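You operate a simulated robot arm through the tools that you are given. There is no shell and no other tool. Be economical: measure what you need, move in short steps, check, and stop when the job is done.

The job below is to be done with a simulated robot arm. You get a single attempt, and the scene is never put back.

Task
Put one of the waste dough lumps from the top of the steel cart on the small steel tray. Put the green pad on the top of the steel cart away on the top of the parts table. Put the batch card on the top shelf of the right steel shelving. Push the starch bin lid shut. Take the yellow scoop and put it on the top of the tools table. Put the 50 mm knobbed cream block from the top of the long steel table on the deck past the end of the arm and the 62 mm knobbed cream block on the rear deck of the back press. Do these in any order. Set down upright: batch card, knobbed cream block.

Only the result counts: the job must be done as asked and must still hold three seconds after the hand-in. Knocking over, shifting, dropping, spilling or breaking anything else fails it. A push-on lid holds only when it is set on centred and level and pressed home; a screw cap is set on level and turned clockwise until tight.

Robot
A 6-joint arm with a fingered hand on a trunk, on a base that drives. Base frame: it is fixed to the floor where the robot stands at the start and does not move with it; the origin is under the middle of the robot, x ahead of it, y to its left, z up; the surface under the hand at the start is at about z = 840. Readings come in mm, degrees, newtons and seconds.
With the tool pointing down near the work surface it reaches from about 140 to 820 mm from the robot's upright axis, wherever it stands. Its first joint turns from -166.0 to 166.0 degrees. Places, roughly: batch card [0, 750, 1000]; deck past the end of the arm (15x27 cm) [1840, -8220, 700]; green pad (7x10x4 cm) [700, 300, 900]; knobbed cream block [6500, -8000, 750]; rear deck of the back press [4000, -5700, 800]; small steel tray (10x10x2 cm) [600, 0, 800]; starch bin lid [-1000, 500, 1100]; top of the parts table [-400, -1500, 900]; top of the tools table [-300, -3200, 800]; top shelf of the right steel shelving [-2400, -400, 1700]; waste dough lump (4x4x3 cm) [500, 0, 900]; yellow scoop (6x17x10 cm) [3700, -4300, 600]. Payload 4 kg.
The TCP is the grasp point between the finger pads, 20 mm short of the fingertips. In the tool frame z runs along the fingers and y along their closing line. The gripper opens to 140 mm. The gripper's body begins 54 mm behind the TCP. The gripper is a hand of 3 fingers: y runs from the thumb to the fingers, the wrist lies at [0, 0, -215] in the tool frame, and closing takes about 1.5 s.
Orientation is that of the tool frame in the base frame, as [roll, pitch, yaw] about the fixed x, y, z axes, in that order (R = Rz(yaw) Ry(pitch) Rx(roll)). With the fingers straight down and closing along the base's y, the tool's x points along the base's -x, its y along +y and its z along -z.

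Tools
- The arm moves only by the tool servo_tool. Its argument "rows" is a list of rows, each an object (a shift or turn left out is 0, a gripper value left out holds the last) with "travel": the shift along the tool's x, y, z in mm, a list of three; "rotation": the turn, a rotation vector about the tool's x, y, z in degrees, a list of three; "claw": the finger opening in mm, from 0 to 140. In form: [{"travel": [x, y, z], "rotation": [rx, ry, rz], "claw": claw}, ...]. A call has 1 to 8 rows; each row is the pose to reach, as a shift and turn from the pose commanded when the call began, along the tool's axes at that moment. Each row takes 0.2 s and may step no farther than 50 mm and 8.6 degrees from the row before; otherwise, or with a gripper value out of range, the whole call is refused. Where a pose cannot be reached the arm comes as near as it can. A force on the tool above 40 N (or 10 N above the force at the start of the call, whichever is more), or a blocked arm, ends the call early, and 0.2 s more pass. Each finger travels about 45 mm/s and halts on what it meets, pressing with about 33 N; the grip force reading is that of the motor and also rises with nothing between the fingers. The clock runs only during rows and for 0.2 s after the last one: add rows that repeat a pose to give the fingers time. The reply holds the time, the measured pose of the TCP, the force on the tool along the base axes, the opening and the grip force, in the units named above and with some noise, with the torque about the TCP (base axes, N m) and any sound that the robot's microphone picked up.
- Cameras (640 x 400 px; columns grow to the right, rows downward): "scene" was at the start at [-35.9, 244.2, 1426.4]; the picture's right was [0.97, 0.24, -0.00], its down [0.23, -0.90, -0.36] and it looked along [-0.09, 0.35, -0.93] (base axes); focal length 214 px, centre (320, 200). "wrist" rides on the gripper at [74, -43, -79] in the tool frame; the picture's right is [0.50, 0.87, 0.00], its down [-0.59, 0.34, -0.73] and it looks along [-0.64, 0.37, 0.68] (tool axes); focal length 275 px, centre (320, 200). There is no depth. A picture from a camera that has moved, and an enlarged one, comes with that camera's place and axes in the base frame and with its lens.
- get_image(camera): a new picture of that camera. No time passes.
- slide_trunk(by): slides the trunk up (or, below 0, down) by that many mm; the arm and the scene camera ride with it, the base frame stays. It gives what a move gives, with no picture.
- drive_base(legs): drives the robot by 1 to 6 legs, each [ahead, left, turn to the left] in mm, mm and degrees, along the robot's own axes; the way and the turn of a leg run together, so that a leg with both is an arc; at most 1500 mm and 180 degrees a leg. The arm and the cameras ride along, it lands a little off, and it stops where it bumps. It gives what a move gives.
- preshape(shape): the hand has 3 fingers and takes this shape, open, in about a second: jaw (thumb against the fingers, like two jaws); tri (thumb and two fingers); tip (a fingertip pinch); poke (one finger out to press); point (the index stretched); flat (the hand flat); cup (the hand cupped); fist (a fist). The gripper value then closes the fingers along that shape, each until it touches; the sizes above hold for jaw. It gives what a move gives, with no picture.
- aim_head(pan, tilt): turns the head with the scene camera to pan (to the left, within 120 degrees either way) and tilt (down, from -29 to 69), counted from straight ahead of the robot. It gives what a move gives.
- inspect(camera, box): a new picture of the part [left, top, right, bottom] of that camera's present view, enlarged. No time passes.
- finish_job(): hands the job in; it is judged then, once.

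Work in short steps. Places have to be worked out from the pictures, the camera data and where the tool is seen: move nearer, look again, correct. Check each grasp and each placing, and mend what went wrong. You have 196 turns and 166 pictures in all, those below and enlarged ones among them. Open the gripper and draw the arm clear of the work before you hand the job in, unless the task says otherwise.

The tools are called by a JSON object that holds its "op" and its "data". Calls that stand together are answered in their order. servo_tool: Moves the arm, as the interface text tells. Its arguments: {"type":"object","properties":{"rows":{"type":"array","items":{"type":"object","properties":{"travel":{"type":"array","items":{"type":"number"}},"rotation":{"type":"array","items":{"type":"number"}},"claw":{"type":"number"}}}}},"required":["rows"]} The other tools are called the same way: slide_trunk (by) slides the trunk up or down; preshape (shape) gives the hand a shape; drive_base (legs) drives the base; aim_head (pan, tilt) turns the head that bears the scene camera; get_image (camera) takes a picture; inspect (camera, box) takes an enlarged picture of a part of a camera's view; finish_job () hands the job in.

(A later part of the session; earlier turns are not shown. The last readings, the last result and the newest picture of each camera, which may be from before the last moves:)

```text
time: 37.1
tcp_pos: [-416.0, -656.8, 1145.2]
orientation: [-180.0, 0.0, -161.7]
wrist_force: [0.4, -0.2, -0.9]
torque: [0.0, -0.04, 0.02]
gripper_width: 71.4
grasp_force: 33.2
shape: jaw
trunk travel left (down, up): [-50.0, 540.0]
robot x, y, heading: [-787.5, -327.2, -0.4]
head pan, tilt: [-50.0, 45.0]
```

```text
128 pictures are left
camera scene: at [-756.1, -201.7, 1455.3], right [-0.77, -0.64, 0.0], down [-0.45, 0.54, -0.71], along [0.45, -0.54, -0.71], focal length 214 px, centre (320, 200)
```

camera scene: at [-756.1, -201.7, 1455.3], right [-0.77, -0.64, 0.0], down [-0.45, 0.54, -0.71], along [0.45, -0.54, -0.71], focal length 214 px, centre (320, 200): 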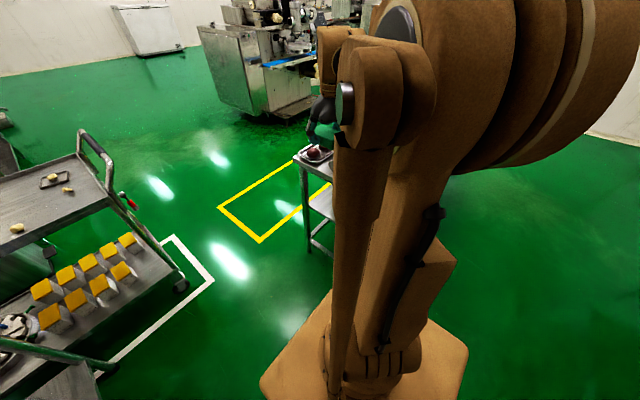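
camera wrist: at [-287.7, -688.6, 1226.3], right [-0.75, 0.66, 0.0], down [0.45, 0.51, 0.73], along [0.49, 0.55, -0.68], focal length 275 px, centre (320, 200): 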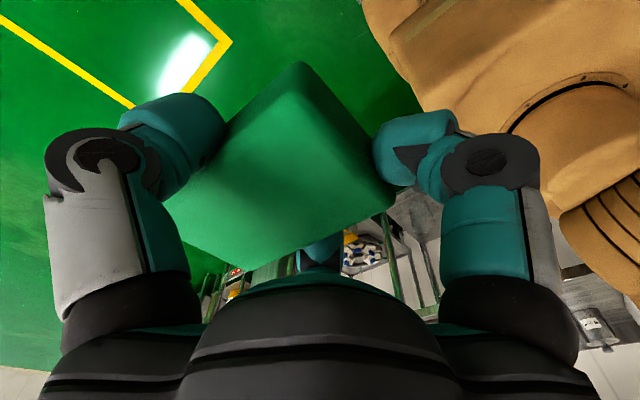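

I swing the arm to the left so the scene camera sees the table top clearly.

{"op": "servo_tool", "data": {"rows": [{"travel": [-16, 47, 0]}, {"travel": [-32, 94, 0]}, {"travel": [-47, 141, 0]}, {"travel": [-62, 188, 0]}, {"travel": [-78, 235, 0]}, {"travel": [-94, 282, 0]}, {"travel": [-109, 329, 0]}, {"travel": [-125, 376, 0]}]}}

{"op": "get_image", "data": {"camera": "scene"}}

```text
time: 38.9
tcp_pos: [-417.8, -263.5, 1145.8]
orientation: [-180.0, 0.0, -161.6]
wrist_force: [-0.7, -0.3, 0.5]
torque: [-0.02, 0.01, 0.02]
gripper_width: 71.0
grasp_force: 33.0
shape: jaw
trunk travel left (down, up): [-50.0, 540.0]
robot x, y, heading: [-785.7, -327.0, -0.4]
head pan, tilt: [-50.0, 45.0]
```

```text
127 pictures are left
camera scene: at [-756.6, -201.1, 1455.3], right [-0.77, -0.64, 0.0], down [-0.45, 0.54, -0.71], along [0.45, -0.54, -0.71], focal length 214 px, centre (320, 200)
```

scene: 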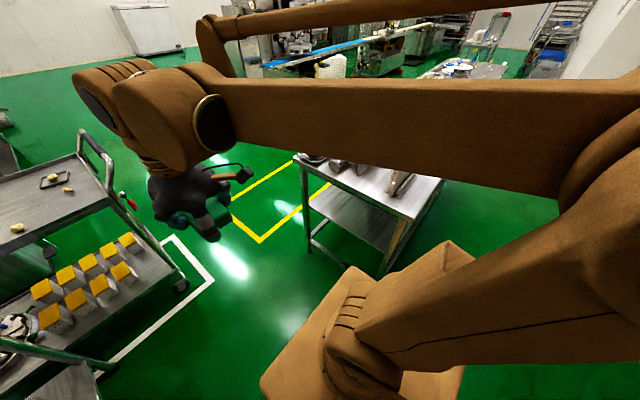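

{"op": "inspect", "data": {"camera": "scene", "box": [280, 140, 460, 260]}}

```text
3.33 times, centred on (370, 200) of scene
camera zoom: at [-756.6, -201.1, 1455.3], right [-0.77, -0.64, 0.0], down [-0.45, 0.54, -0.71], along [0.45, -0.54, -0.71], focal length 715 px, centre (153, 200)
```

zoom: 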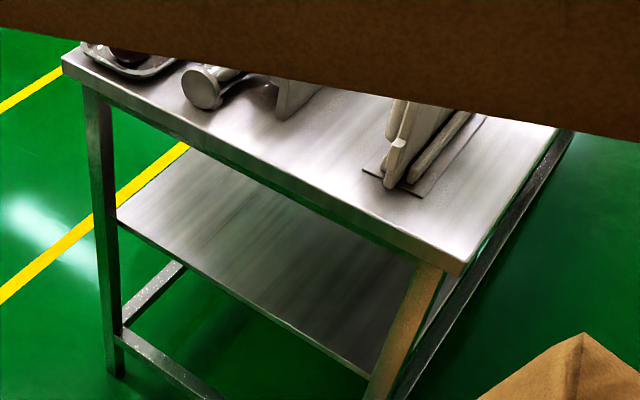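

The free gap between the pusher and the board stand is centred near x≈-497 with the front edge at y≈-750. I return the hand and set it above TCP (-504,-772).

{"op": "servo_tool", "data": {"rows": [{"travel": [16, -47, 0]}, {"travel": [32, -94, 0]}, {"travel": [47, -141, 0]}, {"travel": [62, -188, 0]}, {"travel": [78, -235, 0]}, {"travel": [94, -282, 0]}, {"travel": [109, -329, 0]}, {"travel": [125, -376, 0]}]}}

{"op": "servo_tool", "data": {"rows": [{"travel": [36, -25, 0]}, {"travel": [75, -52, 0]}, {"travel": [118, -82, 0]}, {"travel": [118, -82, 40]}, {"travel": [118, -82, 80]}, {"travel": [118, -82, 120]}, {"travel": [118, -82, 160]}]}}

{"op": "get_image", "data": {"camera": "wrist"}}

{"op": "get_image", "data": {"camera": "scene"}}

```text
time: 40.7
tcp_pos: [-416.0, -658.5, 1144.8]
orientation: [-180.0, 0.0, -161.7]
wrist_force: [0.7, 0.0, -0.9]
torque: [0.04, -0.01, -0.05]
gripper_width: 71.1
grasp_force: 33.1
shape: jaw
trunk travel left (down, up): [-50.0, 540.0]
robot x, y, heading: [-783.8, -328.4, -0.4]
head pan, tilt: [-50.0, 45.0]
```

```text
refused: row 3 steps farther than a row can; nothing moved
```

```text
125 pictures are left
camera wrist: at [-473.0, -722.0, 1225.4], right [-0.75, 0.67, 0.0], down [0.45, 0.51, 0.74], along [0.49, 0.55, -0.68], focal length 275 px, centre (320, 200)
```

wrist: 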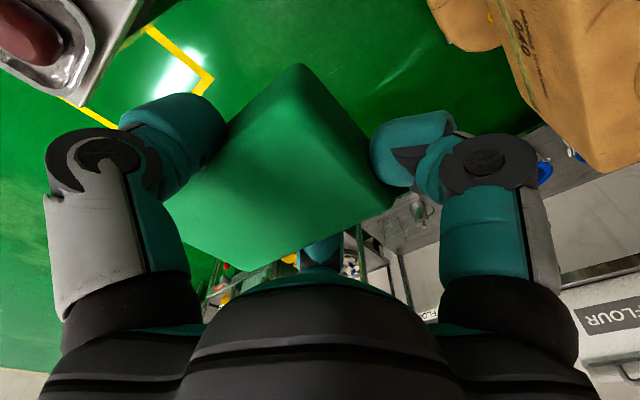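

```text
124 pictures are left
camera scene: at [-756.6, -202.3, 1455.4], right [-0.77, -0.64, 0.0], down [-0.45, 0.55, -0.71], along [0.45, -0.54, -0.71], focal length 214 px, centre (320, 200)
```

scene: 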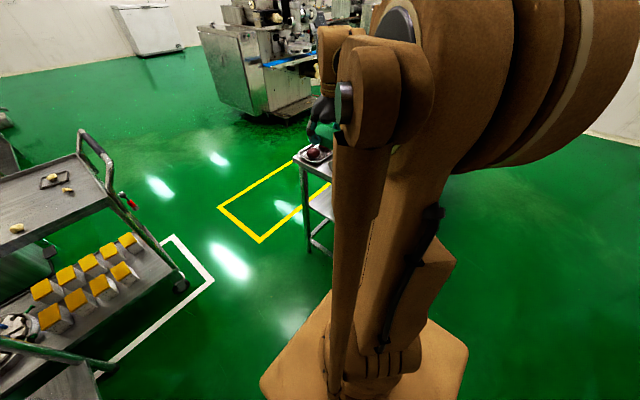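

Re-fitting with all views, the table top is nearer z≈870 with front edge y≈-785, gap x -549…-421. Target pad centre (-488,-828), so TCP (-495,-808).

{"op": "servo_tool", "data": {"rows": [{"travel": [30, -29, 0]}, {"travel": [61, -58, 0]}, {"travel": [92, -88, 20]}, {"travel": [122, -117, 40]}, {"travel": [122, -117, 80]}, {"travel": [122, -117, 120]}, {"travel": [122, -117, 160]}, {"travel": [122, -117, 195]}]}}

{"op": "get_image", "data": {"camera": "wrist"}}

{"op": "get_image", "data": {"camera": "scene"}}

```text
time: 42.5
tcp_pos: [-496.0, -806.8, 950.1]
orientation: [-179.9, 0.1, -161.7]
wrist_force: [0.0, -0.4, -0.2]
torque: [0.04, 0.0, 0.01]
gripper_width: 71.1
grasp_force: 32.8
shape: jaw
trunk travel left (down, up): [-50.0, 540.0]
robot x, y, heading: [-786.5, -328.3, -0.4]
head pan, tilt: [-50.0, 45.0]
```

```text
123 pictures are left
camera wrist: at [-553.6, -870.9, 1030.5], right [-0.75, 0.67, 0.0], down [0.45, 0.51, 0.73], along [0.49, 0.55, -0.68], focal length 275 px, centre (320, 200)
```

wrist: 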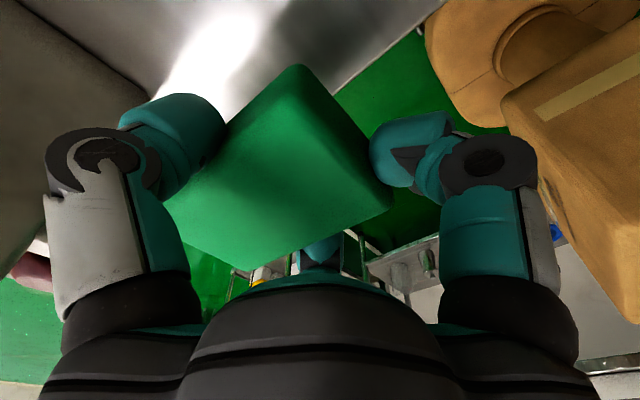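

```text
122 pictures are left
camera scene: at [-756.6, -202.0, 1455.3], right [-0.77, -0.64, 0.0], down [-0.45, 0.54, -0.71], along [0.45, -0.54, -0.71], focal length 214 px, centre (320, 200)
```

scene: 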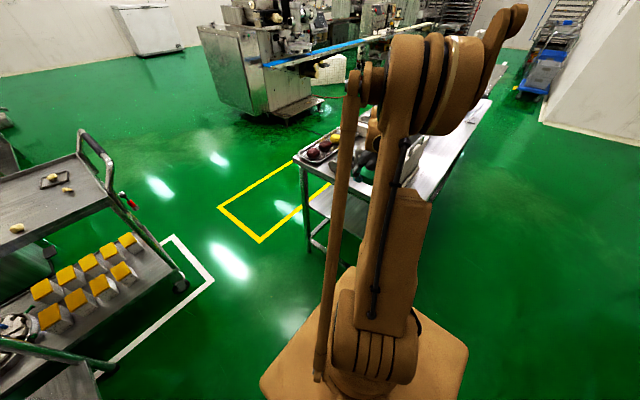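

The wrist view shows the front edge nearer y≈-805, so I move 20 mm deeper, then lower gently to contact.

{"op": "servo_tool", "data": {"rows": [{"travel": [11, -17, 0]}, {"travel": [11, -17, 20]}, {"travel": [11, -17, 35]}, {"travel": [11, -17, 42]}, {"travel": [11, -17, 47]}, {"travel": [11, -17, 47]}]}}

{"op": "get_image", "data": {"camera": "wrist"}}

```text
time: 43.5
tcp_pos: [-499.6, -827.8, 916.0]
orientation: [-179.6, -0.2, -161.4]
wrist_force: [3.2, 1.7, 22.0]
torque: [-1.63, 1.77, 0.23]
gripper_width: 71.5
grasp_force: 32.9
shape: jaw
trunk travel left (down, up): [-50.0, 540.0]
robot x, y, heading: [-790.5, -328.4, -0.3]
head pan, tilt: [-50.0, 45.0]
stopped in row 4: the force on the tool passed its limit at 56 N (the readings are from after the stop); the commanded pose is now the measured one
```

```text
121 pictures are left
camera wrist: at [-556.0, -891.1, 996.6], right [-0.75, 0.66, 0.0], down [0.45, 0.51, 0.73], along [0.49, 0.55, -0.68], focal length 275 px, centre (320, 200)
```

wrist: 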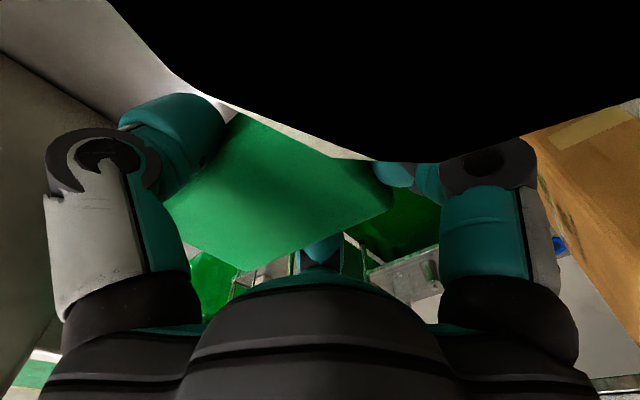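

The force and torque point to contact at the camera side of the hand against the board stand, not the pad. I rise straight up and check the stand.

{"op": "servo_tool", "data": {"rows": [{"travel": [0, 0, -15]}, {"travel": [0, 0, -40]}, {"travel": [0, 0, -80]}, {"travel": [0, 0, -120]}]}}

{"op": "get_image", "data": {"camera": "wrist"}}

{"op": "get_image", "data": {"camera": "scene"}}

```text
time: 44.5
tcp_pos: [-500.3, -828.7, 1033.9]
orientation: [-179.7, -0.2, -161.5]
wrist_force: [-0.6, -0.7, 0.1]
torque: [0.01, 0.02, 0.0]
gripper_width: 71.0
grasp_force: 33.1
shape: jaw
trunk travel left (down, up): [-50.0, 540.0]
robot x, y, heading: [-784.8, -329.0, -0.1]
head pan, tilt: [-50.0, 45.0]
```

```text
120 pictures are left
camera wrist: at [-556.9, -891.6, 1114.6], right [-0.75, 0.66, 0.0], down [0.45, 0.51, 0.73], along [0.49, 0.55, -0.68], focal length 275 px, centre (320, 200)
```

wrist: 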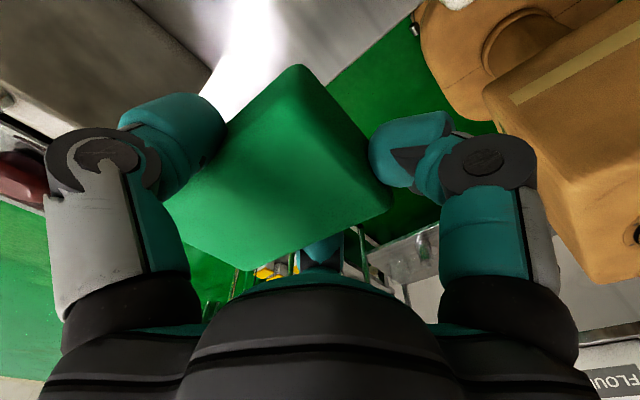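

```text
119 pictures are left
camera scene: at [-756.8, -201.6, 1455.3], right [-0.77, -0.64, 0.0], down [-0.45, 0.54, -0.71], along [0.45, -0.54, -0.71], focal length 214 px, centre (320, 200)
```

scene: 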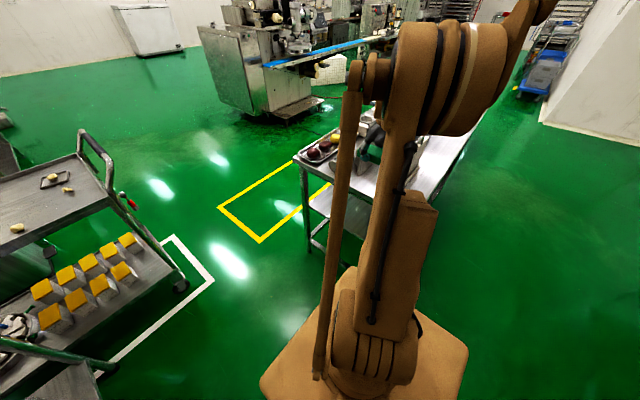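

The table items stay out of view from here. I swing the arm well to the left to inspect the stand and to measure the gap better.

{"op": "servo_tool", "data": {"rows": [{"travel": [-30, 30, -10]}, {"travel": [-50, 75, -20]}, {"travel": [-66, 122, -30]}, {"travel": [-82, 169, -40]}, {"travel": [-98, 216, -50]}, {"travel": [-114, 263, -60]}, {"travel": [-130, 310, -70]}, {"travel": [-146, 356, -80]}]}}

{"op": "servo_tool", "data": {"rows": [{"travel": [-16, 46, 0]}, {"travel": [-30, 93, 0]}, {"travel": [-30, 142, 0]}, {"travel": [-30, 191, 0]}, {"travel": [-25, 240, 0]}, {"travel": [-20, 289, 0]}, {"travel": [-10, 337, 0]}, {"travel": [0, 385, 0]}]}}

{"op": "get_image", "data": {"camera": "scene"}}

```text
refused: row 2 steps farther than a row can; nothing moved
```

```text
time: 46.1
tcp_pos: [-537.6, -565.6, 1068.5]
orientation: [-179.8, -0.2, -161.1]
wrist_force: [-0.1, -0.4, -0.8]
torque: [0.01, -0.01, -0.01]
gripper_width: 71.2
grasp_force: 33.0
shape: jaw
trunk travel left (down, up): [-50.0, 540.0]
robot x, y, heading: [-786.4, -330.4, -0.4]
head pan, tilt: [-50.0, 45.0]
stopped in row 8: the arm was blocked; the commanded pose is now the measured one
```

```text
118 pictures are left
camera scene: at [-769.0, -209.3, 1452.0], right [-0.87, -0.49, 0.0], down [-0.36, 0.64, -0.68], along [0.33, -0.59, -0.74], focal length 214 px, centre (320, 200)
```

scene: 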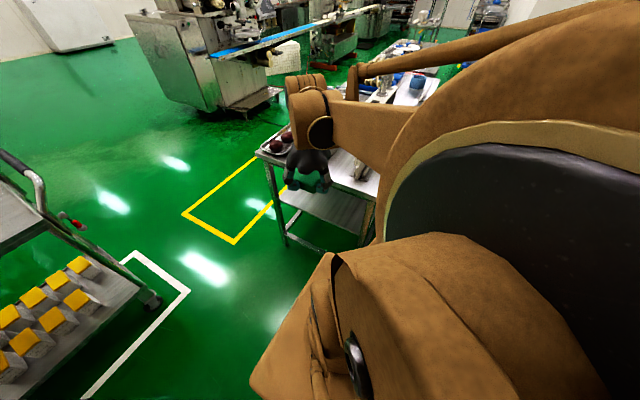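

The bent elbow touched the head; I extend the hand outward first, then swing left.

{"op": "servo_tool", "data": {"rows": [{"travel": [-45, -10, -5]}, {"travel": [-90, -15, -10]}, {"travel": [-135, -10, -20]}, {"travel": [-180, 0, -30]}, {"travel": [-212, 33, -40]}, {"travel": [-228, 80, -40]}, {"travel": [-244, 127, -40]}, {"travel": [-260, 174, -40]}]}}

{"op": "servo_tool", "data": {"rows": [{"travel": [-16, 47, 0]}, {"travel": [-32, 94, 0]}, {"travel": [-40, 142, 0]}, {"travel": [-40, 191, 0]}, {"travel": [-35, 240, 0]}, {"travel": [-20, 287, 0]}, {"travel": [0, 332, 0]}, {"travel": [20, 376, 0]}]}}

{"op": "aim_head", "data": {"pan": -60, "tilt": 40}}

{"op": "get_image", "data": {"camera": "scene"}}

```text
time: 47.9
tcp_pos: [-353.3, -311.0, 1106.0]
orientation: [-179.7, -0.2, -161.3]
wrist_force: [-0.7, 0.2, -0.8]
torque: [0.02, 0.01, 0.01]
gripper_width: 70.9
grasp_force: 33.0
shape: jaw
trunk travel left (down, up): [-50.0, 540.0]
robot x, y, heading: [-787.5, -329.5, -0.1]
head pan, tilt: [-50.0, 45.0]
```

```text
time: 49.7
tcp_pos: [-491.0, 37.4, 1101.9]
orientation: [-179.7, -0.1, -161.2]
wrist_force: [-0.9, -0.3, -0.9]
torque: [0.0, 0.02, 0.0]
gripper_width: 70.7
grasp_force: 33.3
shape: jaw
trunk travel left (down, up): [-50.0, 540.0]
robot x, y, heading: [-787.4, -330.3, -0.4]
head pan, tilt: [-50.0, 45.0]
```

```text
time: 50.5
tcp_pos: [-490.2, 37.0, 1104.3]
orientation: [-179.7, 0.0, -161.2]
wrist_force: [0.3, 0.7, -0.9]
torque: [0.01, 0.0, -0.03]
gripper_width: 70.8
grasp_force: 32.7
shape: jaw
trunk travel left (down, up): [-50.0, 540.0]
robot x, y, heading: [-789.6, -330.9, -0.5]
head pan, tilt: [-60.0, 40.0]
```

```text
117 pictures are left
camera scene: at [-766.4, -212.8, 1462.5], right [-0.87, -0.49, 0.0], down [-0.32, 0.56, -0.77], along [0.38, -0.67, -0.64], focal length 214 px, centre (320, 200)
```

scene: 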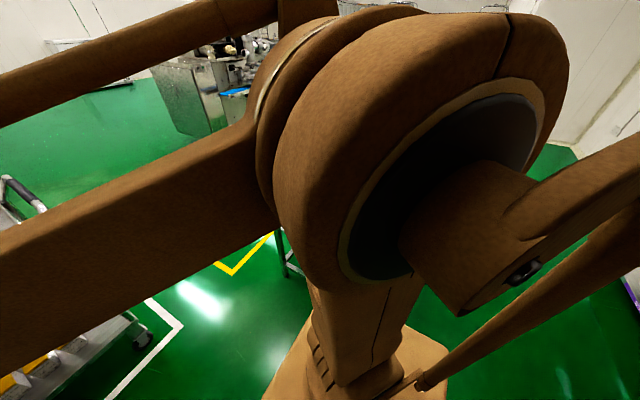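

The elbow blocks the view when bent; extending the arm forward gave the clear view before, so I do that.

{"op": "servo_tool", "data": {"rows": [{"travel": [-33, -33, 0]}, {"travel": [-66, -66, 0]}, {"travel": [-99, -99, 0]}, {"travel": [-132, -132, 0]}, {"travel": [-165, -165, 0]}, {"travel": [-198, -198, 0]}, {"travel": [-231, -231, 0]}, {"travel": [-264, -264, 0]}]}}

{"op": "servo_tool", "data": {"rows": [{"travel": [-40, -10, 0]}, {"travel": [-80, -10, 0]}, {"travel": [-120, -5, 0]}]}}

{"op": "get_image", "data": {"camera": "scene"}}

```text
time: 52.2
tcp_pos: [-158.0, -126.9, 1101.8]
orientation: [-179.7, -0.2, -161.2]
wrist_force: [0.7, 0.5, -0.4]
torque: [0.02, 0.0, -0.02]
gripper_width: 70.7
grasp_force: 33.2
shape: jaw
trunk travel left (down, up): [-50.0, 540.0]
robot x, y, heading: [-788.5, -326.0, -0.6]
head pan, tilt: [-60.0, 40.0]
```

```text
time: 53.0
tcp_pos: [-52.6, -97.9, 1106.1]
orientation: [-179.7, -0.1, -161.2]
wrist_force: [-0.4, 0.1, 0.0]
torque: [0.01, -0.01, 0.02]
gripper_width: 70.7
grasp_force: 33.2
shape: jaw
out of reach, approached as far as the arm can: row 3
trunk travel left (down, up): [-50.0, 540.0]
robot x, y, heading: [-786.0, -329.4, -0.4]
head pan, tilt: [-60.0, 40.0]
```

```text
116 pictures are left
camera scene: at [-767.1, -213.2, 1462.6], right [-0.87, -0.49, 0.0], down [-0.32, 0.56, -0.77], along [0.38, -0.67, -0.64], focal length 214 px, centre (320, 200)
```

scene: 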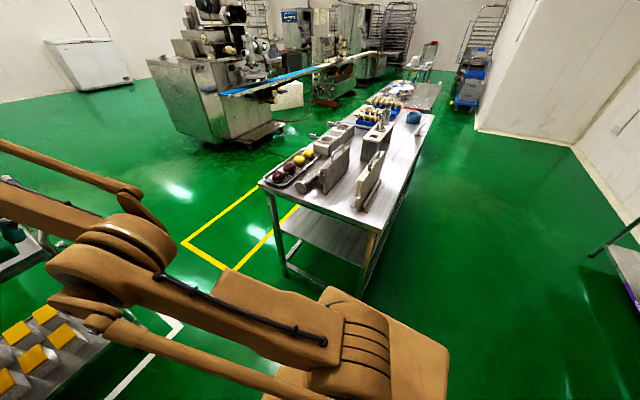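

Now the whole table is visible and everything stands; I enlarge it.

{"op": "inspect", "data": {"camera": "scene", "box": [250, 90, 440, 245]}}

```text
2.58 times, centred on (345, 168) of scene
camera zoom: at [-767.1, -213.2, 1462.6], right [-0.87, -0.49, 0.0], down [-0.32, 0.56, -0.77], along [0.38, -0.67, -0.64], focal length 554 px, centre (256, 284)
```

zoom: 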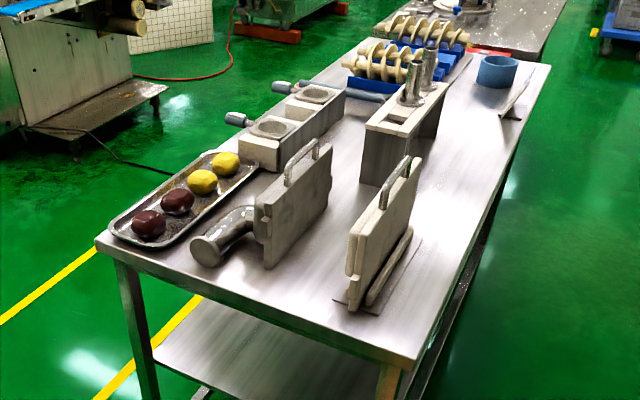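

There is ample free space on the table's right side (around (-610,-1400), edge at x≈-693). I retract the hand, then drive around to that side.

{"op": "servo_tool", "data": {"rows": [{"travel": [47, 15, -6]}, {"travel": [94, 30, -12]}, {"travel": [141, 45, -18]}, {"travel": [188, 60, -25]}, {"travel": [235, 75, -32]}, {"travel": [282, 90, -40]}, {"travel": [320, 105, -40]}]}}

{"op": "drive_base", "data": {"legs": [[-390, 0, 0], [0, -1070, 0]]}}

{"op": "aim_head", "data": {"pan": -10, "tilt": 45}}

{"op": "get_image", "data": {"camera": "scene"}}

```text
time: 54.6
tcp_pos: [-390.1, -104.4, 1147.0]
orientation: [-179.7, 0.0, -161.3]
wrist_force: [0.2, 0.1, 0.6]
torque: [-0.05, -0.01, 0.0]
gripper_width: 70.0
grasp_force: 32.8
shape: jaw
trunk travel left (down, up): [-50.0, 540.0]
robot x, y, heading: [-786.7, -326.2, -0.5]
head pan, tilt: [-60.0, 40.0]
```

```text
time: 62.2
tcp_pos: [-770.5, -1166.8, 1147.0]
orientation: [-179.7, -0.1, -160.4]
wrist_force: [0.0, 0.8, 0.1]
torque: [0.02, 0.01, -0.02]
gripper_width: 70.3
grasp_force: 33.2
shape: jaw
trunk travel left (down, up): [-50.0, 540.0]
robot x, y, heading: [-1163.9, -1394.1, 0.5]
head pan, tilt: [-60.0, 40.0]
```

```text
time: 63.4
tcp_pos: [-771.8, -1166.2, 1146.1]
orientation: [-179.7, -0.1, -160.5]
wrist_force: [-0.5, 0.6, 0.4]
torque: [0.0, -0.01, -0.01]
gripper_width: 70.7
grasp_force: 33.0
shape: jaw
trunk travel left (down, up): [-50.0, 540.0]
robot x, y, heading: [-1165.9, -1397.5, 0.1]
head pan, tilt: [-10.0, 45.0]
```

```text
114 pictures are left
camera scene: at [-1109.1, -1220.5, 1455.3], right [-0.17, -0.99, 0.0], down [-0.7, 0.12, -0.71], along [0.7, -0.12, -0.71], focal length 214 px, centre (320, 200)
```

scene: 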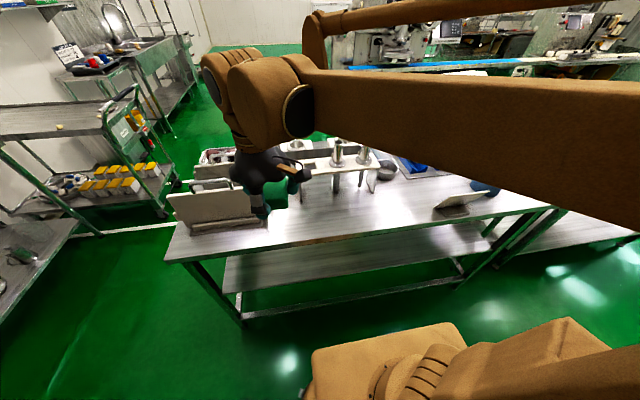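

The near table edge is at x≈-715 and the right side behind the board is free. I move the pad over (-625,-1420) and descend to a little above.

{"op": "servo_tool", "data": {"rows": [{"travel": [-10, -45, 0]}, {"travel": [-19, -90, 0]}, {"travel": [-28, -135, 0]}, {"travel": [-37, -180, 0]}, {"travel": [-46, -225, 20]}, {"travel": [-54, -267, 40]}, {"travel": [-54, -267, 85]}, {"travel": [-54, -267, 130]}]}}

{"op": "get_image", "data": {"camera": "scene"}}

{"op": "get_image", "data": {"camera": "wrist"}}

```text
time: 65.2
tcp_pos: [-629.9, -1400.8, 1017.9]
orientation: [-179.6, -0.1, -160.4]
wrist_force: [0.0, 0.5, -0.3]
torque: [-0.02, -0.01, -0.01]
gripper_width: 70.6
grasp_force: 33.0
shape: jaw
trunk travel left (down, up): [-50.0, 540.0]
robot x, y, heading: [-1168.6, -1394.6, 0.4]
head pan, tilt: [-10.0, 45.0]
```

```text
113 pictures are left
camera scene: at [-1108.6, -1220.4, 1455.3], right [-0.17, -0.99, 0.0], down [-0.7, 0.12, -0.71], along [0.7, -0.12, -0.71], focal length 214 px, centre (320, 200)
```

scene: 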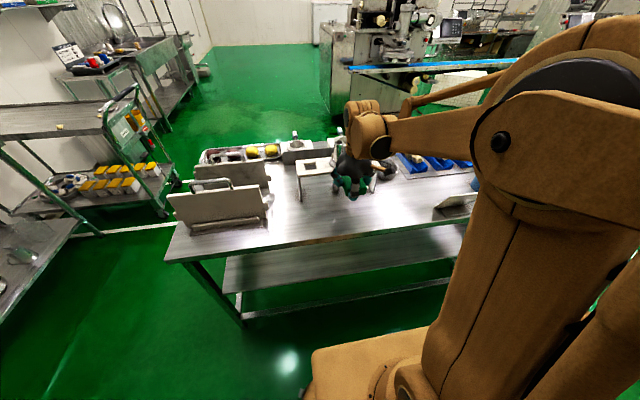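

```text
112 pictures are left
camera wrist: at [-685.1, -1464.7, 1099.1], right [-0.76, 0.65, 0.0], down [0.44, 0.52, 0.73], along [0.48, 0.56, -0.68], focal length 275 px, centre (320, 200)
```

wrist: 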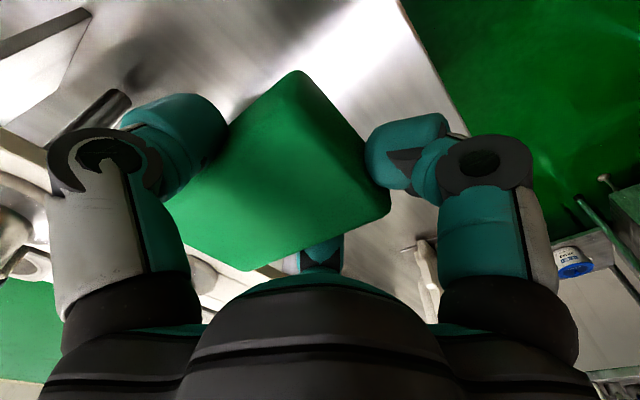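

Clearance is adequate; I shift 10 mm toward the edge side and descend to near the surface.

{"op": "servo_tool", "data": {"rows": [{"travel": [10, 3, 30]}, {"travel": [10, 3, 60]}, {"travel": [10, 3, 85]}, {"travel": [10, 3, 100]}, {"travel": [10, 3, 107]}, {"travel": [10, 3, 112]}, {"travel": [10, 3, 116]}]}}

{"op": "get_image", "data": {"camera": "wrist"}}

{"op": "inspect", "data": {"camera": "scene", "box": [280, 120, 440, 240]}}

```text
time: 66.8
tcp_pos: [-640.8, -1399.9, 901.4]
orientation: [-179.7, -0.2, -160.4]
wrist_force: [0.0, 0.2, -0.7]
torque: [-0.01, -0.01, -0.02]
gripper_width: 70.3
grasp_force: 33.2
shape: jaw
trunk travel left (down, up): [-50.0, 540.0]
robot x, y, heading: [-1165.0, -1397.2, 0.3]
head pan, tilt: [-10.0, 45.0]
```

```text
111 pictures are left
camera wrist: at [-696.3, -1464.4, 982.5], right [-0.76, 0.65, 0.0], down [0.44, 0.52, 0.73], along [0.48, 0.56, -0.68], focal length 275 px, centre (320, 200)
```

wrist: 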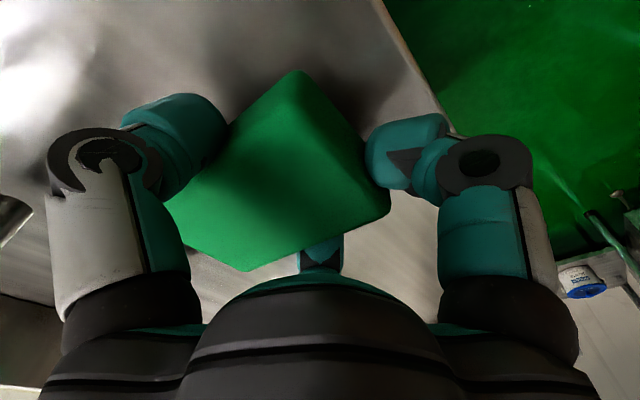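

```text
3.33 times, centred on (360, 180) of scene
camera zoom: at [-1108.9, -1220.5, 1455.3], right [-0.17, -0.99, 0.0], down [-0.7, 0.12, -0.71], along [0.7, -0.12, -0.71], focal length 715 px, centre (187, 267)
```

zoom: 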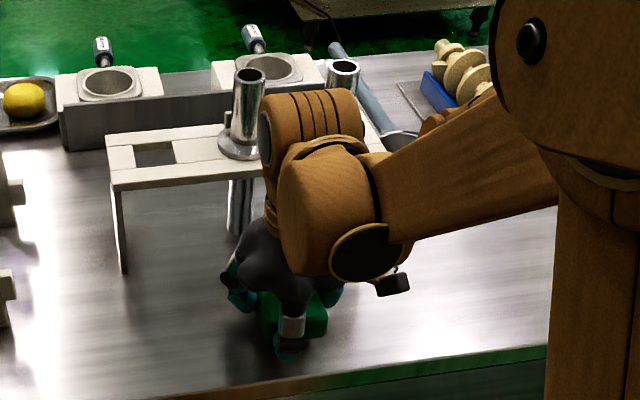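

No contact yet; I continue down in small steps.

{"op": "servo_tool", "data": {"rows": [{"travel": [0, 0, 4]}, {"travel": [0, 0, 8]}, {"travel": [0, 0, 12]}, {"travel": [0, 0, 16]}, {"travel": [0, 0, 20]}, {"travel": [0, 0, 24]}, {"travel": [0, 0, 28]}, {"travel": [0, 0, 32]}]}}

```text
time: 68.0
tcp_pos: [-642.1, -1400.1, 884.3]
orientation: [-179.6, 0.2, -160.3]
wrist_force: [0.9, 1.7, 33.4]
torque: [-0.63, -0.72, 0.25]
gripper_width: 71.0
grasp_force: 33.1
shape: jaw
trunk travel left (down, up): [-50.0, 540.0]
robot x, y, heading: [-1167.5, -1395.2, 0.6]
head pan, tilt: [-10.0, 45.0]
stopped in row 6: the force on the tool passed its limit at 44 N (the readings are from after the stop); the commanded pose is now the measured one
```

The pad touched the table at TCP 884. I ease up slightly, open, and rise.

{"op": "servo_tool", "data": {"rows": [{"travel": [0, 0, -3]}, {"travel": [0, 0, -3], "claw": 110}, {"travel": [0, 0, -3], "claw": 110}, {"travel": [0, 0, -3], "claw": 110}, {"travel": [0, 0, -15], "claw": 110}, {"travel": [0, 0, -45], "claw": 110}, {"travel": [0, 0, -90], "claw": 110}, {"travel": [0, 0, -135], "claw": 110}]}}

{"op": "get_image", "data": {"camera": "wrist"}}

{"op": "get_image", "data": {"camera": "scene"}}

```text
time: 69.8
tcp_pos: [-639.6, -1398.9, 1017.6]
orientation: [-179.6, -0.1, -160.3]
wrist_force: [0.8, -0.7, 0.8]
torque: [-0.04, 0.0, 0.0]
gripper_width: 109.7
grasp_force: 0.0
shape: jaw
trunk travel left (down, up): [-50.0, 540.0]
robot x, y, heading: [-1166.1, -1399.7, 0.7]
head pan, tilt: [-10.0, 45.0]
```

```text
109 pictures are left
camera wrist: at [-695.6, -1462.6, 1097.5], right [-0.76, 0.65, 0.0], down [0.44, 0.52, 0.73], along [0.48, 0.56, -0.68], focal length 275 px, centre (320, 200)
```

wrist: 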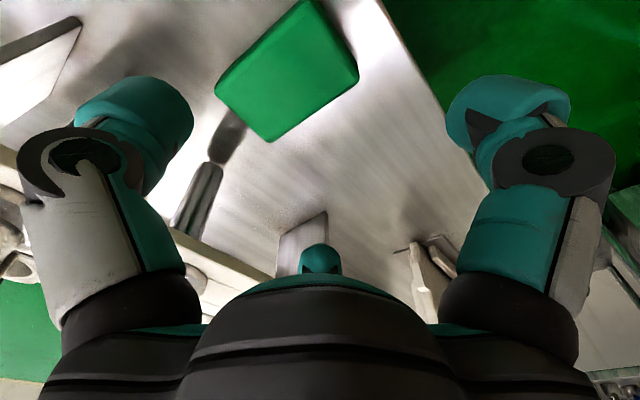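

```text
108 pictures are left
camera scene: at [-1109.4, -1220.5, 1455.3], right [-0.17, -0.99, 0.0], down [-0.7, 0.12, -0.71], along [0.7, -0.12, -0.71], focal length 214 px, centre (320, 200)
```

scene: 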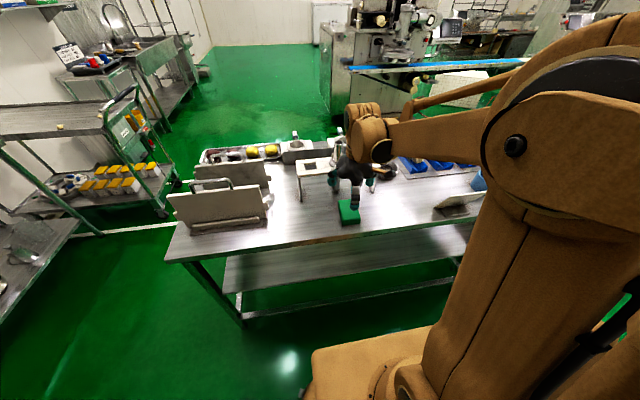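

The pad is placed on the parts table. I lift and retract the arm, then drive back to the start position for the batch card and starch bin.

{"op": "servo_tool", "data": {"rows": [{"travel": [0, 0, -45]}, {"travel": [0, 0, -90]}, {"travel": [0, 0, -135]}, {"travel": [15, 45, -135]}, {"travel": [30, 90, -135]}, {"travel": [46, 136, -135]}, {"travel": [62, 182, -135]}]}}

{"op": "drive_base", "data": {"legs": [[0, 1080, 0], [700, 200, 0]]}}

{"op": "aim_head", "data": {"pan": 110, "tilt": 40}}

{"op": "get_image", "data": {"camera": "scene"}}

```text
time: 71.4
tcp_pos: [-760.7, -1249.1, 1150.3]
orientation: [-179.7, -0.1, -160.4]
wrist_force: [0.6, -0.8, 0.2]
torque: [0.0, 0.0, -0.04]
gripper_width: 109.8
grasp_force: 0.0
shape: jaw
trunk travel left (down, up): [-50.0, 540.0]
robot x, y, heading: [-1167.2, -1395.3, 0.5]
head pan, tilt: [-10.0, 45.0]
```

```text
time: 80.6
tcp_pos: [-84.4, 69.7, 1149.6]
orientation: [-179.7, -0.2, -158.6]
wrist_force: [0.0, 0.4, 0.6]
torque: [0.0, 0.02, 0.01]
gripper_width: 109.8
grasp_force: 0.1
shape: jaw
trunk travel left (down, up): [-50.0, 540.0]
robot x, y, heading: [-484.0, -90.4, 2.4]
head pan, tilt: [-10.0, 45.0]
```

```text
time: 82.6
tcp_pos: [-84.1, 71.0, 1150.4]
orientation: [-179.7, -0.2, -158.6]
wrist_force: [-0.5, 0.2, 0.3]
torque: [-0.02, -0.02, -0.03]
gripper_width: 109.9
grasp_force: 0.2
shape: jaw
trunk travel left (down, up): [-50.0, 540.0]
robot x, y, heading: [-487.1, -86.1, 2.5]
head pan, tilt: [110.0, 40.0]
```

```text
107 pictures are left
camera scene: at [-547.3, 176.8, 1462.6], right [0.93, 0.38, 0.0], down [0.24, -0.6, -0.77], along [-0.29, 0.71, -0.64], focal length 214 px, centre (320, 200)
```

scene: 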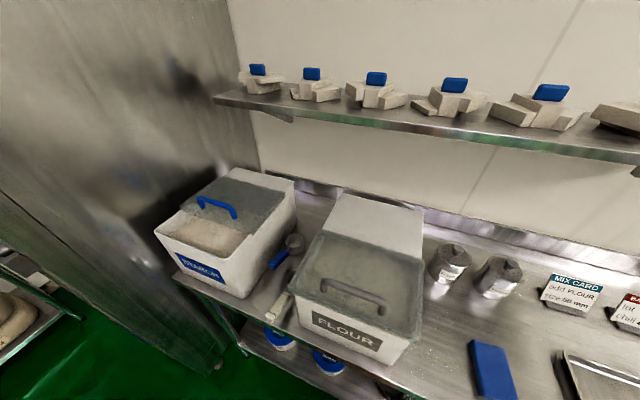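

The starch bin (blue handle) is left of the flour bin, with its lid partly open. I enlarge it.

{"op": "inspect", "data": {"camera": "scene", "box": [130, 140, 330, 310]}}

{"op": "inspect", "data": {"camera": "scene", "box": [470, 230, 640, 360]}}

```text
2.35 times, centred on (230, 225) of scene
camera zoom: at [-547.3, 176.8, 1462.6], right [0.93, 0.38, 0.0], down [0.24, -0.6, -0.77], along [-0.29, 0.71, -0.64], focal length 505 px, centre (532, 141)
```

zoom: 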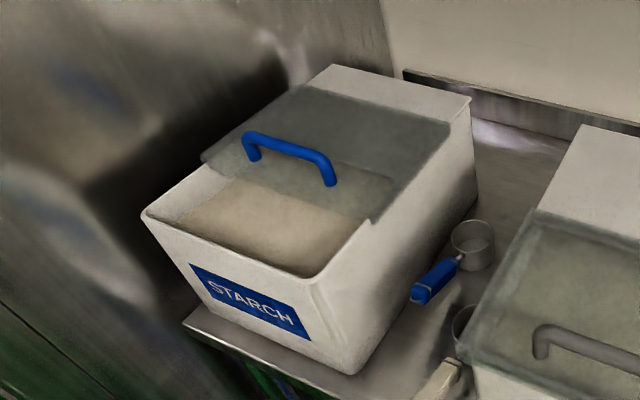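

```text
3.08 times, centred on (555, 295) of scene
camera zoom: at [-547.3, 176.8, 1462.6], right [0.93, 0.38, 0.0], down [0.24, -0.6, -0.77], along [-0.29, 0.71, -0.64], focal length 660 px, centre (-403, -92)
```

zoom: 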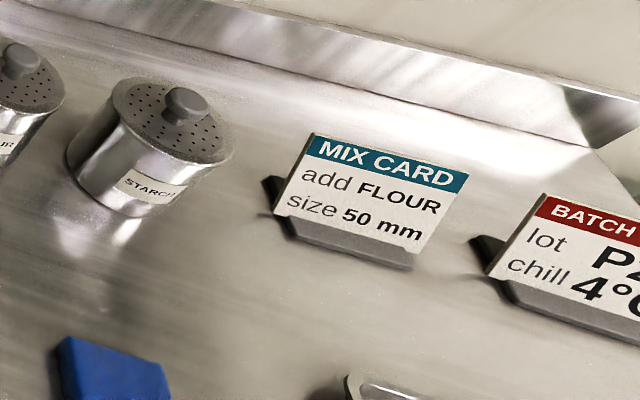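

The lid lies flat at z≈1085, its front edge near y≈427 (should be ≈348); the handle bar is at y≈450, x≈-1004…-889. I reposition the base in front of the bin and raise the hand.

{"op": "drive_base", "data": {"legs": [[-320, 45, -2.4]]}}

{"op": "servo_tool", "data": {"rows": [{"travel": [0, 0, -30], "claw": 0}, {"travel": [0, 20, -60], "claw": 0}, {"travel": [0, 60, -80], "claw": 0}, {"travel": [10, 105, -80], "claw": 0}, {"travel": [30, 150, -80], "claw": 0}, {"travel": [60, 188, -80], "claw": 0}, {"travel": [95, 220, -80], "claw": 0}, {"travel": [135, 248, -80], "claw": 0}]}}

```text
time: 84.7
tcp_pos: [-400.7, 92.7, 1150.4]
orientation: [-179.7, -0.1, -160.8]
wrist_force: [0.0, -0.2, 0.2]
torque: [-0.04, 0.0, 0.01]
gripper_width: 109.8
grasp_force: 0.1
shape: jaw
trunk travel left (down, up): [-50.0, 540.0]
robot x, y, heading: [-806.8, -53.6, 0.1]
head pan, tilt: [110.0, 40.0]
```

```text
time: 86.5
tcp_pos: [-614.0, 282.3, 1231.7]
orientation: [-179.6, -0.1, -160.8]
wrist_force: [-1.1, 0.2, -0.1]
torque: [0.01, -0.01, -0.02]
gripper_width: 0.0
grasp_force: 32.7
shape: jaw
trunk travel left (down, up): [-50.0, 540.0]
robot x, y, heading: [-809.1, -50.3, 0.2]
head pan, tilt: [110.0, 40.0]
```

{"op": "servo_tool", "data": {"rows": [{"travel": [29, 40, 0]}, {"travel": [58, 80, 0]}, {"travel": [87, 120, 0]}, {"travel": [117, 160, 0]}, {"travel": [147, 200, 0]}, {"travel": [177, 240, 0]}, {"travel": [207, 280, 0]}, {"travel": [237, 319, 0]}]}}

{"op": "get_image", "data": {"camera": "wrist"}}

{"op": "get_image", "data": {"camera": "scene"}}

```text
time: 87.7
tcp_pos: [-710.5, 396.5, 1225.9]
orientation: [-179.7, -0.1, -171.7]
wrist_force: [0.3, -0.8, 0.5]
torque: [0.03, -0.01, -0.02]
gripper_width: 0.0
grasp_force: 32.8
shape: jaw
trunk travel left (down, up): [-50.0, 540.0]
robot x, y, heading: [-807.3, -57.4, 0.1]
head pan, tilt: [110.0, 40.0]
stopped in row 5: the arm was blocked; the commanded pose is now the measured one
```

```text
104 pictures are left
camera wrist: at [-778.7, 343.6, 1306.7], right [-0.62, 0.78, 0.0], down [0.53, 0.42, 0.73], along [0.58, 0.45, -0.68], focal length 275 px, centre (320, 200)
```

wrist: 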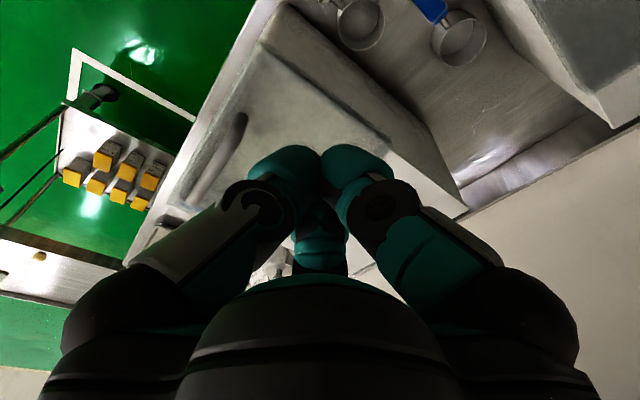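

```text
103 pictures are left
camera scene: at [-880.1, 203.3, 1461.7], right [0.81, 0.59, 0.0], down [0.39, -0.53, -0.76], along [-0.45, 0.61, -0.65], focal length 214 px, centre (320, 200)
```

scene: 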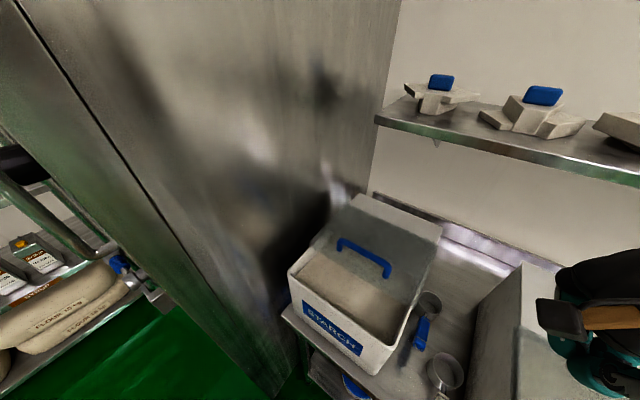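

The head's position blocks this arm posture. I'll turn the robot to face the bin; first I swing the hand to the robot's front.

{"op": "servo_tool", "data": {"rows": [{"travel": [-39, -30, 0]}, {"travel": [-78, -60, 0]}, {"travel": [-118, -91, 0]}, {"travel": [-157, -121, 0]}, {"travel": [-196, -151, 0]}, {"travel": [-236, -182, 0]}, {"travel": [-232, -231, 0]}, {"travel": [-228, -280, 0]}]}}

{"op": "servo_tool", "data": {"rows": [{"travel": [4, -49, 0]}, {"travel": [8, -98, 0]}, {"travel": [12, -147, 0]}, {"travel": [16, -196, 0]}, {"travel": [20, -245, 0]}, {"travel": [20, -290, 0]}]}}

{"op": "aim_head", "data": {"pan": 30, "tilt": 45}}

{"op": "drive_base", "data": {"legs": [[0, -120, 0], [0, 0, 90]]}}

{"op": "get_image", "data": {"camera": "scene"}}

```text
refused: row 3 steps farther than a row can; nothing moved
```

```text
time: 88.6
tcp_pos: [-681.8, 302.9, 1236.6]
orientation: [-179.7, 0.1, -172.5]
wrist_force: [0.5, 0.9, -0.2]
torque: [-0.02, 0.01, 0.0]
gripper_width: 0.2
grasp_force: 33.3
shape: jaw
trunk travel left (down, up): [-50.0, 540.0]
robot x, y, heading: [-808.4, -54.9, 0.2]
head pan, tilt: [110.0, 40.0]
stopped in row 4: the arm was blocked; the commanded pose is now the measured one
```

```text
time: 90.1
tcp_pos: [-680.6, 303.0, 1236.6]
orientation: [-179.8, -0.1, -172.6]
wrist_force: [0.4, 1.0, 0.4]
torque: [-0.04, 0.01, 0.01]
gripper_width: 0.0
grasp_force: 32.6
shape: jaw
trunk travel left (down, up): [-50.0, 540.0]
robot x, y, heading: [-806.5, -53.9, 0.3]
head pan, tilt: [30.0, 45.0]
```

```text
time: 95.1
tcp_pos: [-1160.5, -37.2, 1237.4]
orientation: [-179.6, -0.1, -84.0]
wrist_force: [0.1, -0.4, -0.2]
torque: [0.0, -0.02, 0.05]
gripper_width: 0.0
grasp_force: 32.9
shape: jaw
trunk travel left (down, up): [-50.0, 540.0]
robot x, y, heading: [-808.1, -172.7, 88.7]
head pan, tilt: [30.0, 45.0]
```

```text
102 pictures are left
camera scene: at [-1080.9, -206.8, 1458.1], right [-0.21, 0.98, 0.0], down [0.67, 0.15, -0.73], along [-0.71, -0.16, -0.68], focal length 214 px, centre (320, 200)
```

scene: 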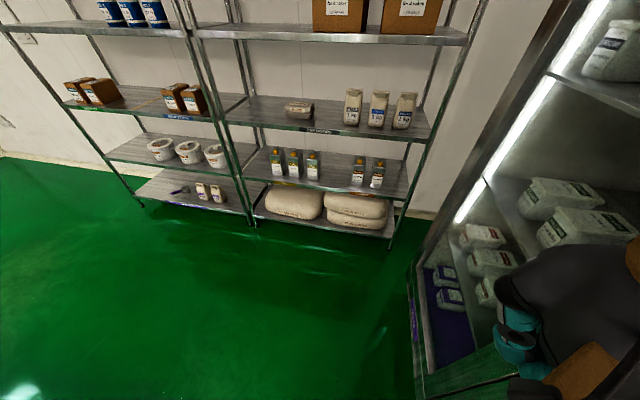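

The hand ended in front of the cabinet, free of contact, and robot now faces the table. The view also shows the right shelving unit. I swing the hand along an arc toward the bin.

{"op": "servo_tool", "data": {"rows": [{"travel": [-31, -30, 0]}, {"travel": [-63, -60, 0]}, {"travel": [-95, -91, 0]}, {"travel": [-126, -121, 0]}, {"travel": [-158, -151, 0]}, {"travel": [-189, -181, 0]}]}}

{"op": "aim_head", "data": {"pan": 10, "tilt": 40}}

{"op": "get_image", "data": {"camera": "scene"}}

```text
time: 96.5
tcp_pos: [-997.9, 170.9, 1240.2]
orientation: [-179.8, -0.1, -84.1]
wrist_force: [0.0, 0.2, 0.1]
torque: [0.01, 0.01, 0.02]
gripper_width: 0.0
grasp_force: 33.2
shape: jaw
trunk travel left (down, up): [-50.0, 540.0]
robot x, y, heading: [-804.2, -175.8, 88.7]
head pan, tilt: [30.0, 45.0]
```

```text
time: 97.4
tcp_pos: [-999.1, 171.1, 1239.7]
orientation: [-179.6, -0.1, -84.2]
wrist_force: [-0.5, -0.3, -0.2]
torque: [0.01, 0.01, 0.01]
gripper_width: 0.0
grasp_force: 32.7
shape: jaw
trunk travel left (down, up): [-50.0, 540.0]
robot x, y, heading: [-807.5, -174.0, 89.0]
head pan, tilt: [10.0, 40.0]
```

```text
101 pictures are left
camera scene: at [-1013.0, -105.0, 1462.5], right [0.99, 0.15, 0.0], down [0.1, -0.64, -0.77], along [-0.12, 0.76, -0.64], focal length 214 px, centre (320, 200)
```

scene: 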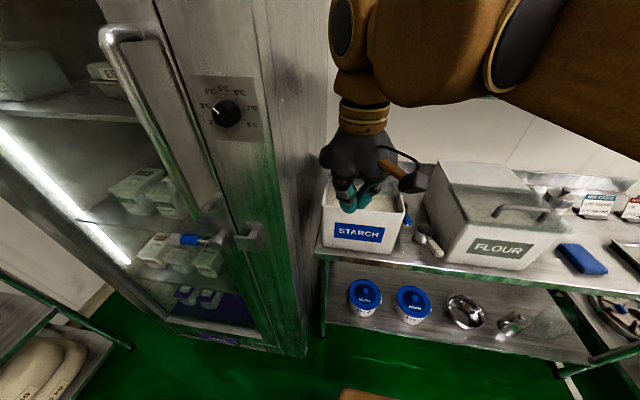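

The hand hovers before the bin. I move it toward the bin's centre above the handle and look with the wrist camera.

{"op": "servo_tool", "data": {"rows": [{"travel": [-45, -14, 0]}, {"travel": [-90, -28, 0]}, {"travel": [-135, -42, 0]}, {"travel": [-180, -56, 0]}, {"travel": [-223, -69, 0]}]}}

{"op": "get_image", "data": {"camera": "wrist"}}

```text
time: 98.6
tcp_pos: [-953.3, 401.3, 1235.8]
orientation: [-179.8, 0.0, -84.1]
wrist_force: [0.2, 0.1, -0.7]
torque: [-0.03, -0.01, -0.02]
gripper_width: 0.1
grasp_force: 32.6
shape: jaw
trunk travel left (down, up): [-50.0, 540.0]
robot x, y, heading: [-805.1, -174.1, 88.9]
head pan, tilt: [10.0, 40.0]
```

```text
100 pictures are left
camera wrist: at [-903.7, 333.8, 1316.7], right [-0.81, -0.59, 0.0], down [-0.4, 0.55, 0.73], along [-0.43, 0.59, -0.68], focal length 275 px, centre (320, 200)
```

wrist: 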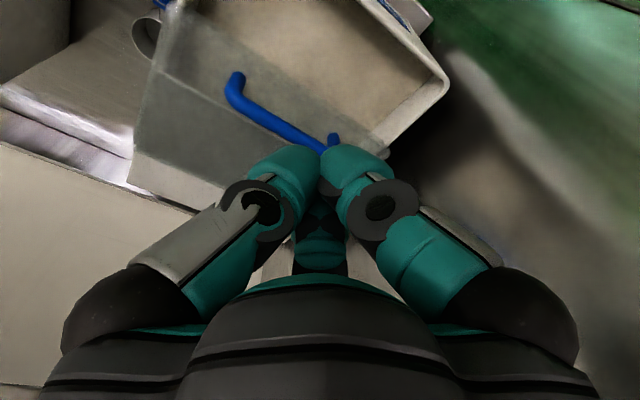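

The handle spans x -1009…-905 at y≈456. I go past it to y≈505 at height, then descend behind it.

{"op": "servo_tool", "data": {"rows": [{"travel": [-40, -3, 0]}, {"travel": [-80, -5, 0]}, {"travel": [-105, -7, 0]}, {"travel": [-105, -7, 40]}, {"travel": [-105, -7, 80]}, {"travel": [-105, -7, 100]}, {"travel": [-105, -7, 110]}]}}

{"op": "get_image", "data": {"camera": "wrist"}}

{"op": "inspect", "data": {"camera": "scene", "box": [290, 90, 450, 250]}}

```text
time: 100.2
tcp_pos: [-957.5, 502.6, 1128.7]
orientation: [-179.6, -0.1, -84.1]
wrist_force: [0.5, -0.3, 0.4]
torque: [0.01, -0.01, 0.02]
gripper_width: 0.0
grasp_force: 33.0
shape: jaw
trunk travel left (down, up): [-50.0, 540.0]
robot x, y, heading: [-806.9, -172.8, 89.0]
head pan, tilt: [10.0, 40.0]
```

```text
99 pictures are left
camera wrist: at [-907.4, 435.2, 1209.2], right [-0.81, -0.59, 0.0], down [-0.4, 0.55, 0.73], along [-0.43, 0.59, -0.68], focal length 275 px, centre (320, 200)
```

wrist: 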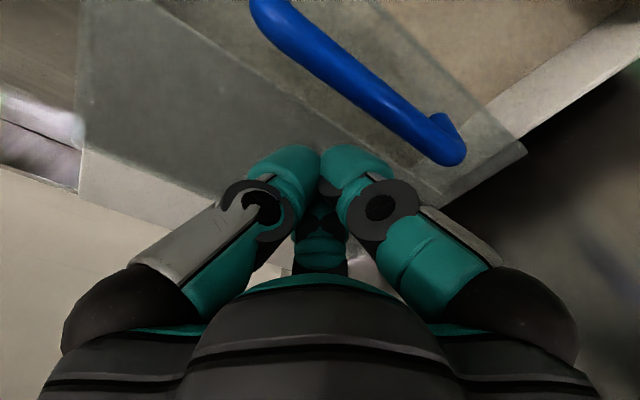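

```text
2.50 times, centred on (370, 170) of scene
camera zoom: at [-1013.0, -104.8, 1462.6], right [0.99, 0.15, 0.0], down [0.1, -0.64, -0.77], along [-0.12, 0.76, -0.64], focal length 536 px, centre (195, 275)
```

zoom: 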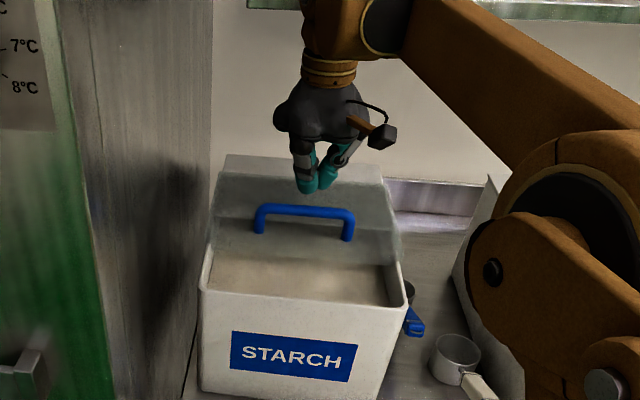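

The fingers are behind the bar (bar z≈1125–1135, tips at 1109). I drag the handle toward the front in small steps.

{"op": "servo_tool", "data": {"rows": [{"travel": [12, 1, 5]}, {"travel": [24, 2, 5]}, {"travel": [36, 4, 5]}, {"travel": [48, 5, 5]}, {"travel": [60, 6, 5]}, {"travel": [70, 7, 5]}, {"travel": [80, 8, 5]}]}}

{"op": "inspect", "data": {"camera": "scene", "box": [290, 90, 450, 250]}}

```text
time: 101.8
tcp_pos: [-957.7, 423.0, 1124.4]
orientation: [-179.7, -0.1, -84.1]
wrist_force: [0.5, 1.3, 3.5]
torque: [0.0, 0.0, -0.02]
gripper_width: 0.1
grasp_force: 32.8
shape: jaw
trunk travel left (down, up): [-50.0, 540.0]
robot x, y, heading: [-810.0, -172.3, 88.5]
head pan, tilt: [10.0, 40.0]
```

```text
2.50 times, centred on (370, 170) of scene
camera zoom: at [-1012.9, -104.9, 1462.5], right [0.99, 0.15, 0.0], down [0.1, -0.64, -0.77], along [-0.12, 0.76, -0.64], focal length 536 px, centre (195, 275)
```

zoom: 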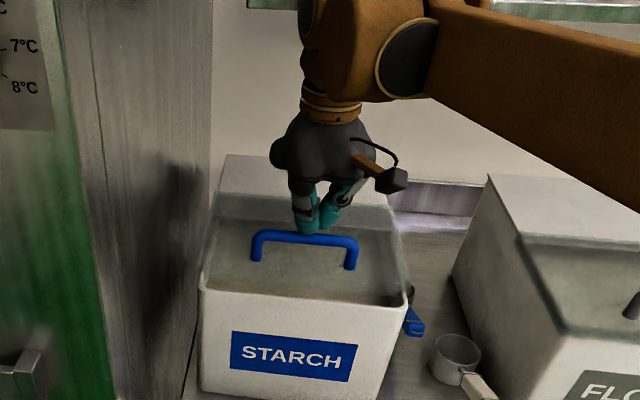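

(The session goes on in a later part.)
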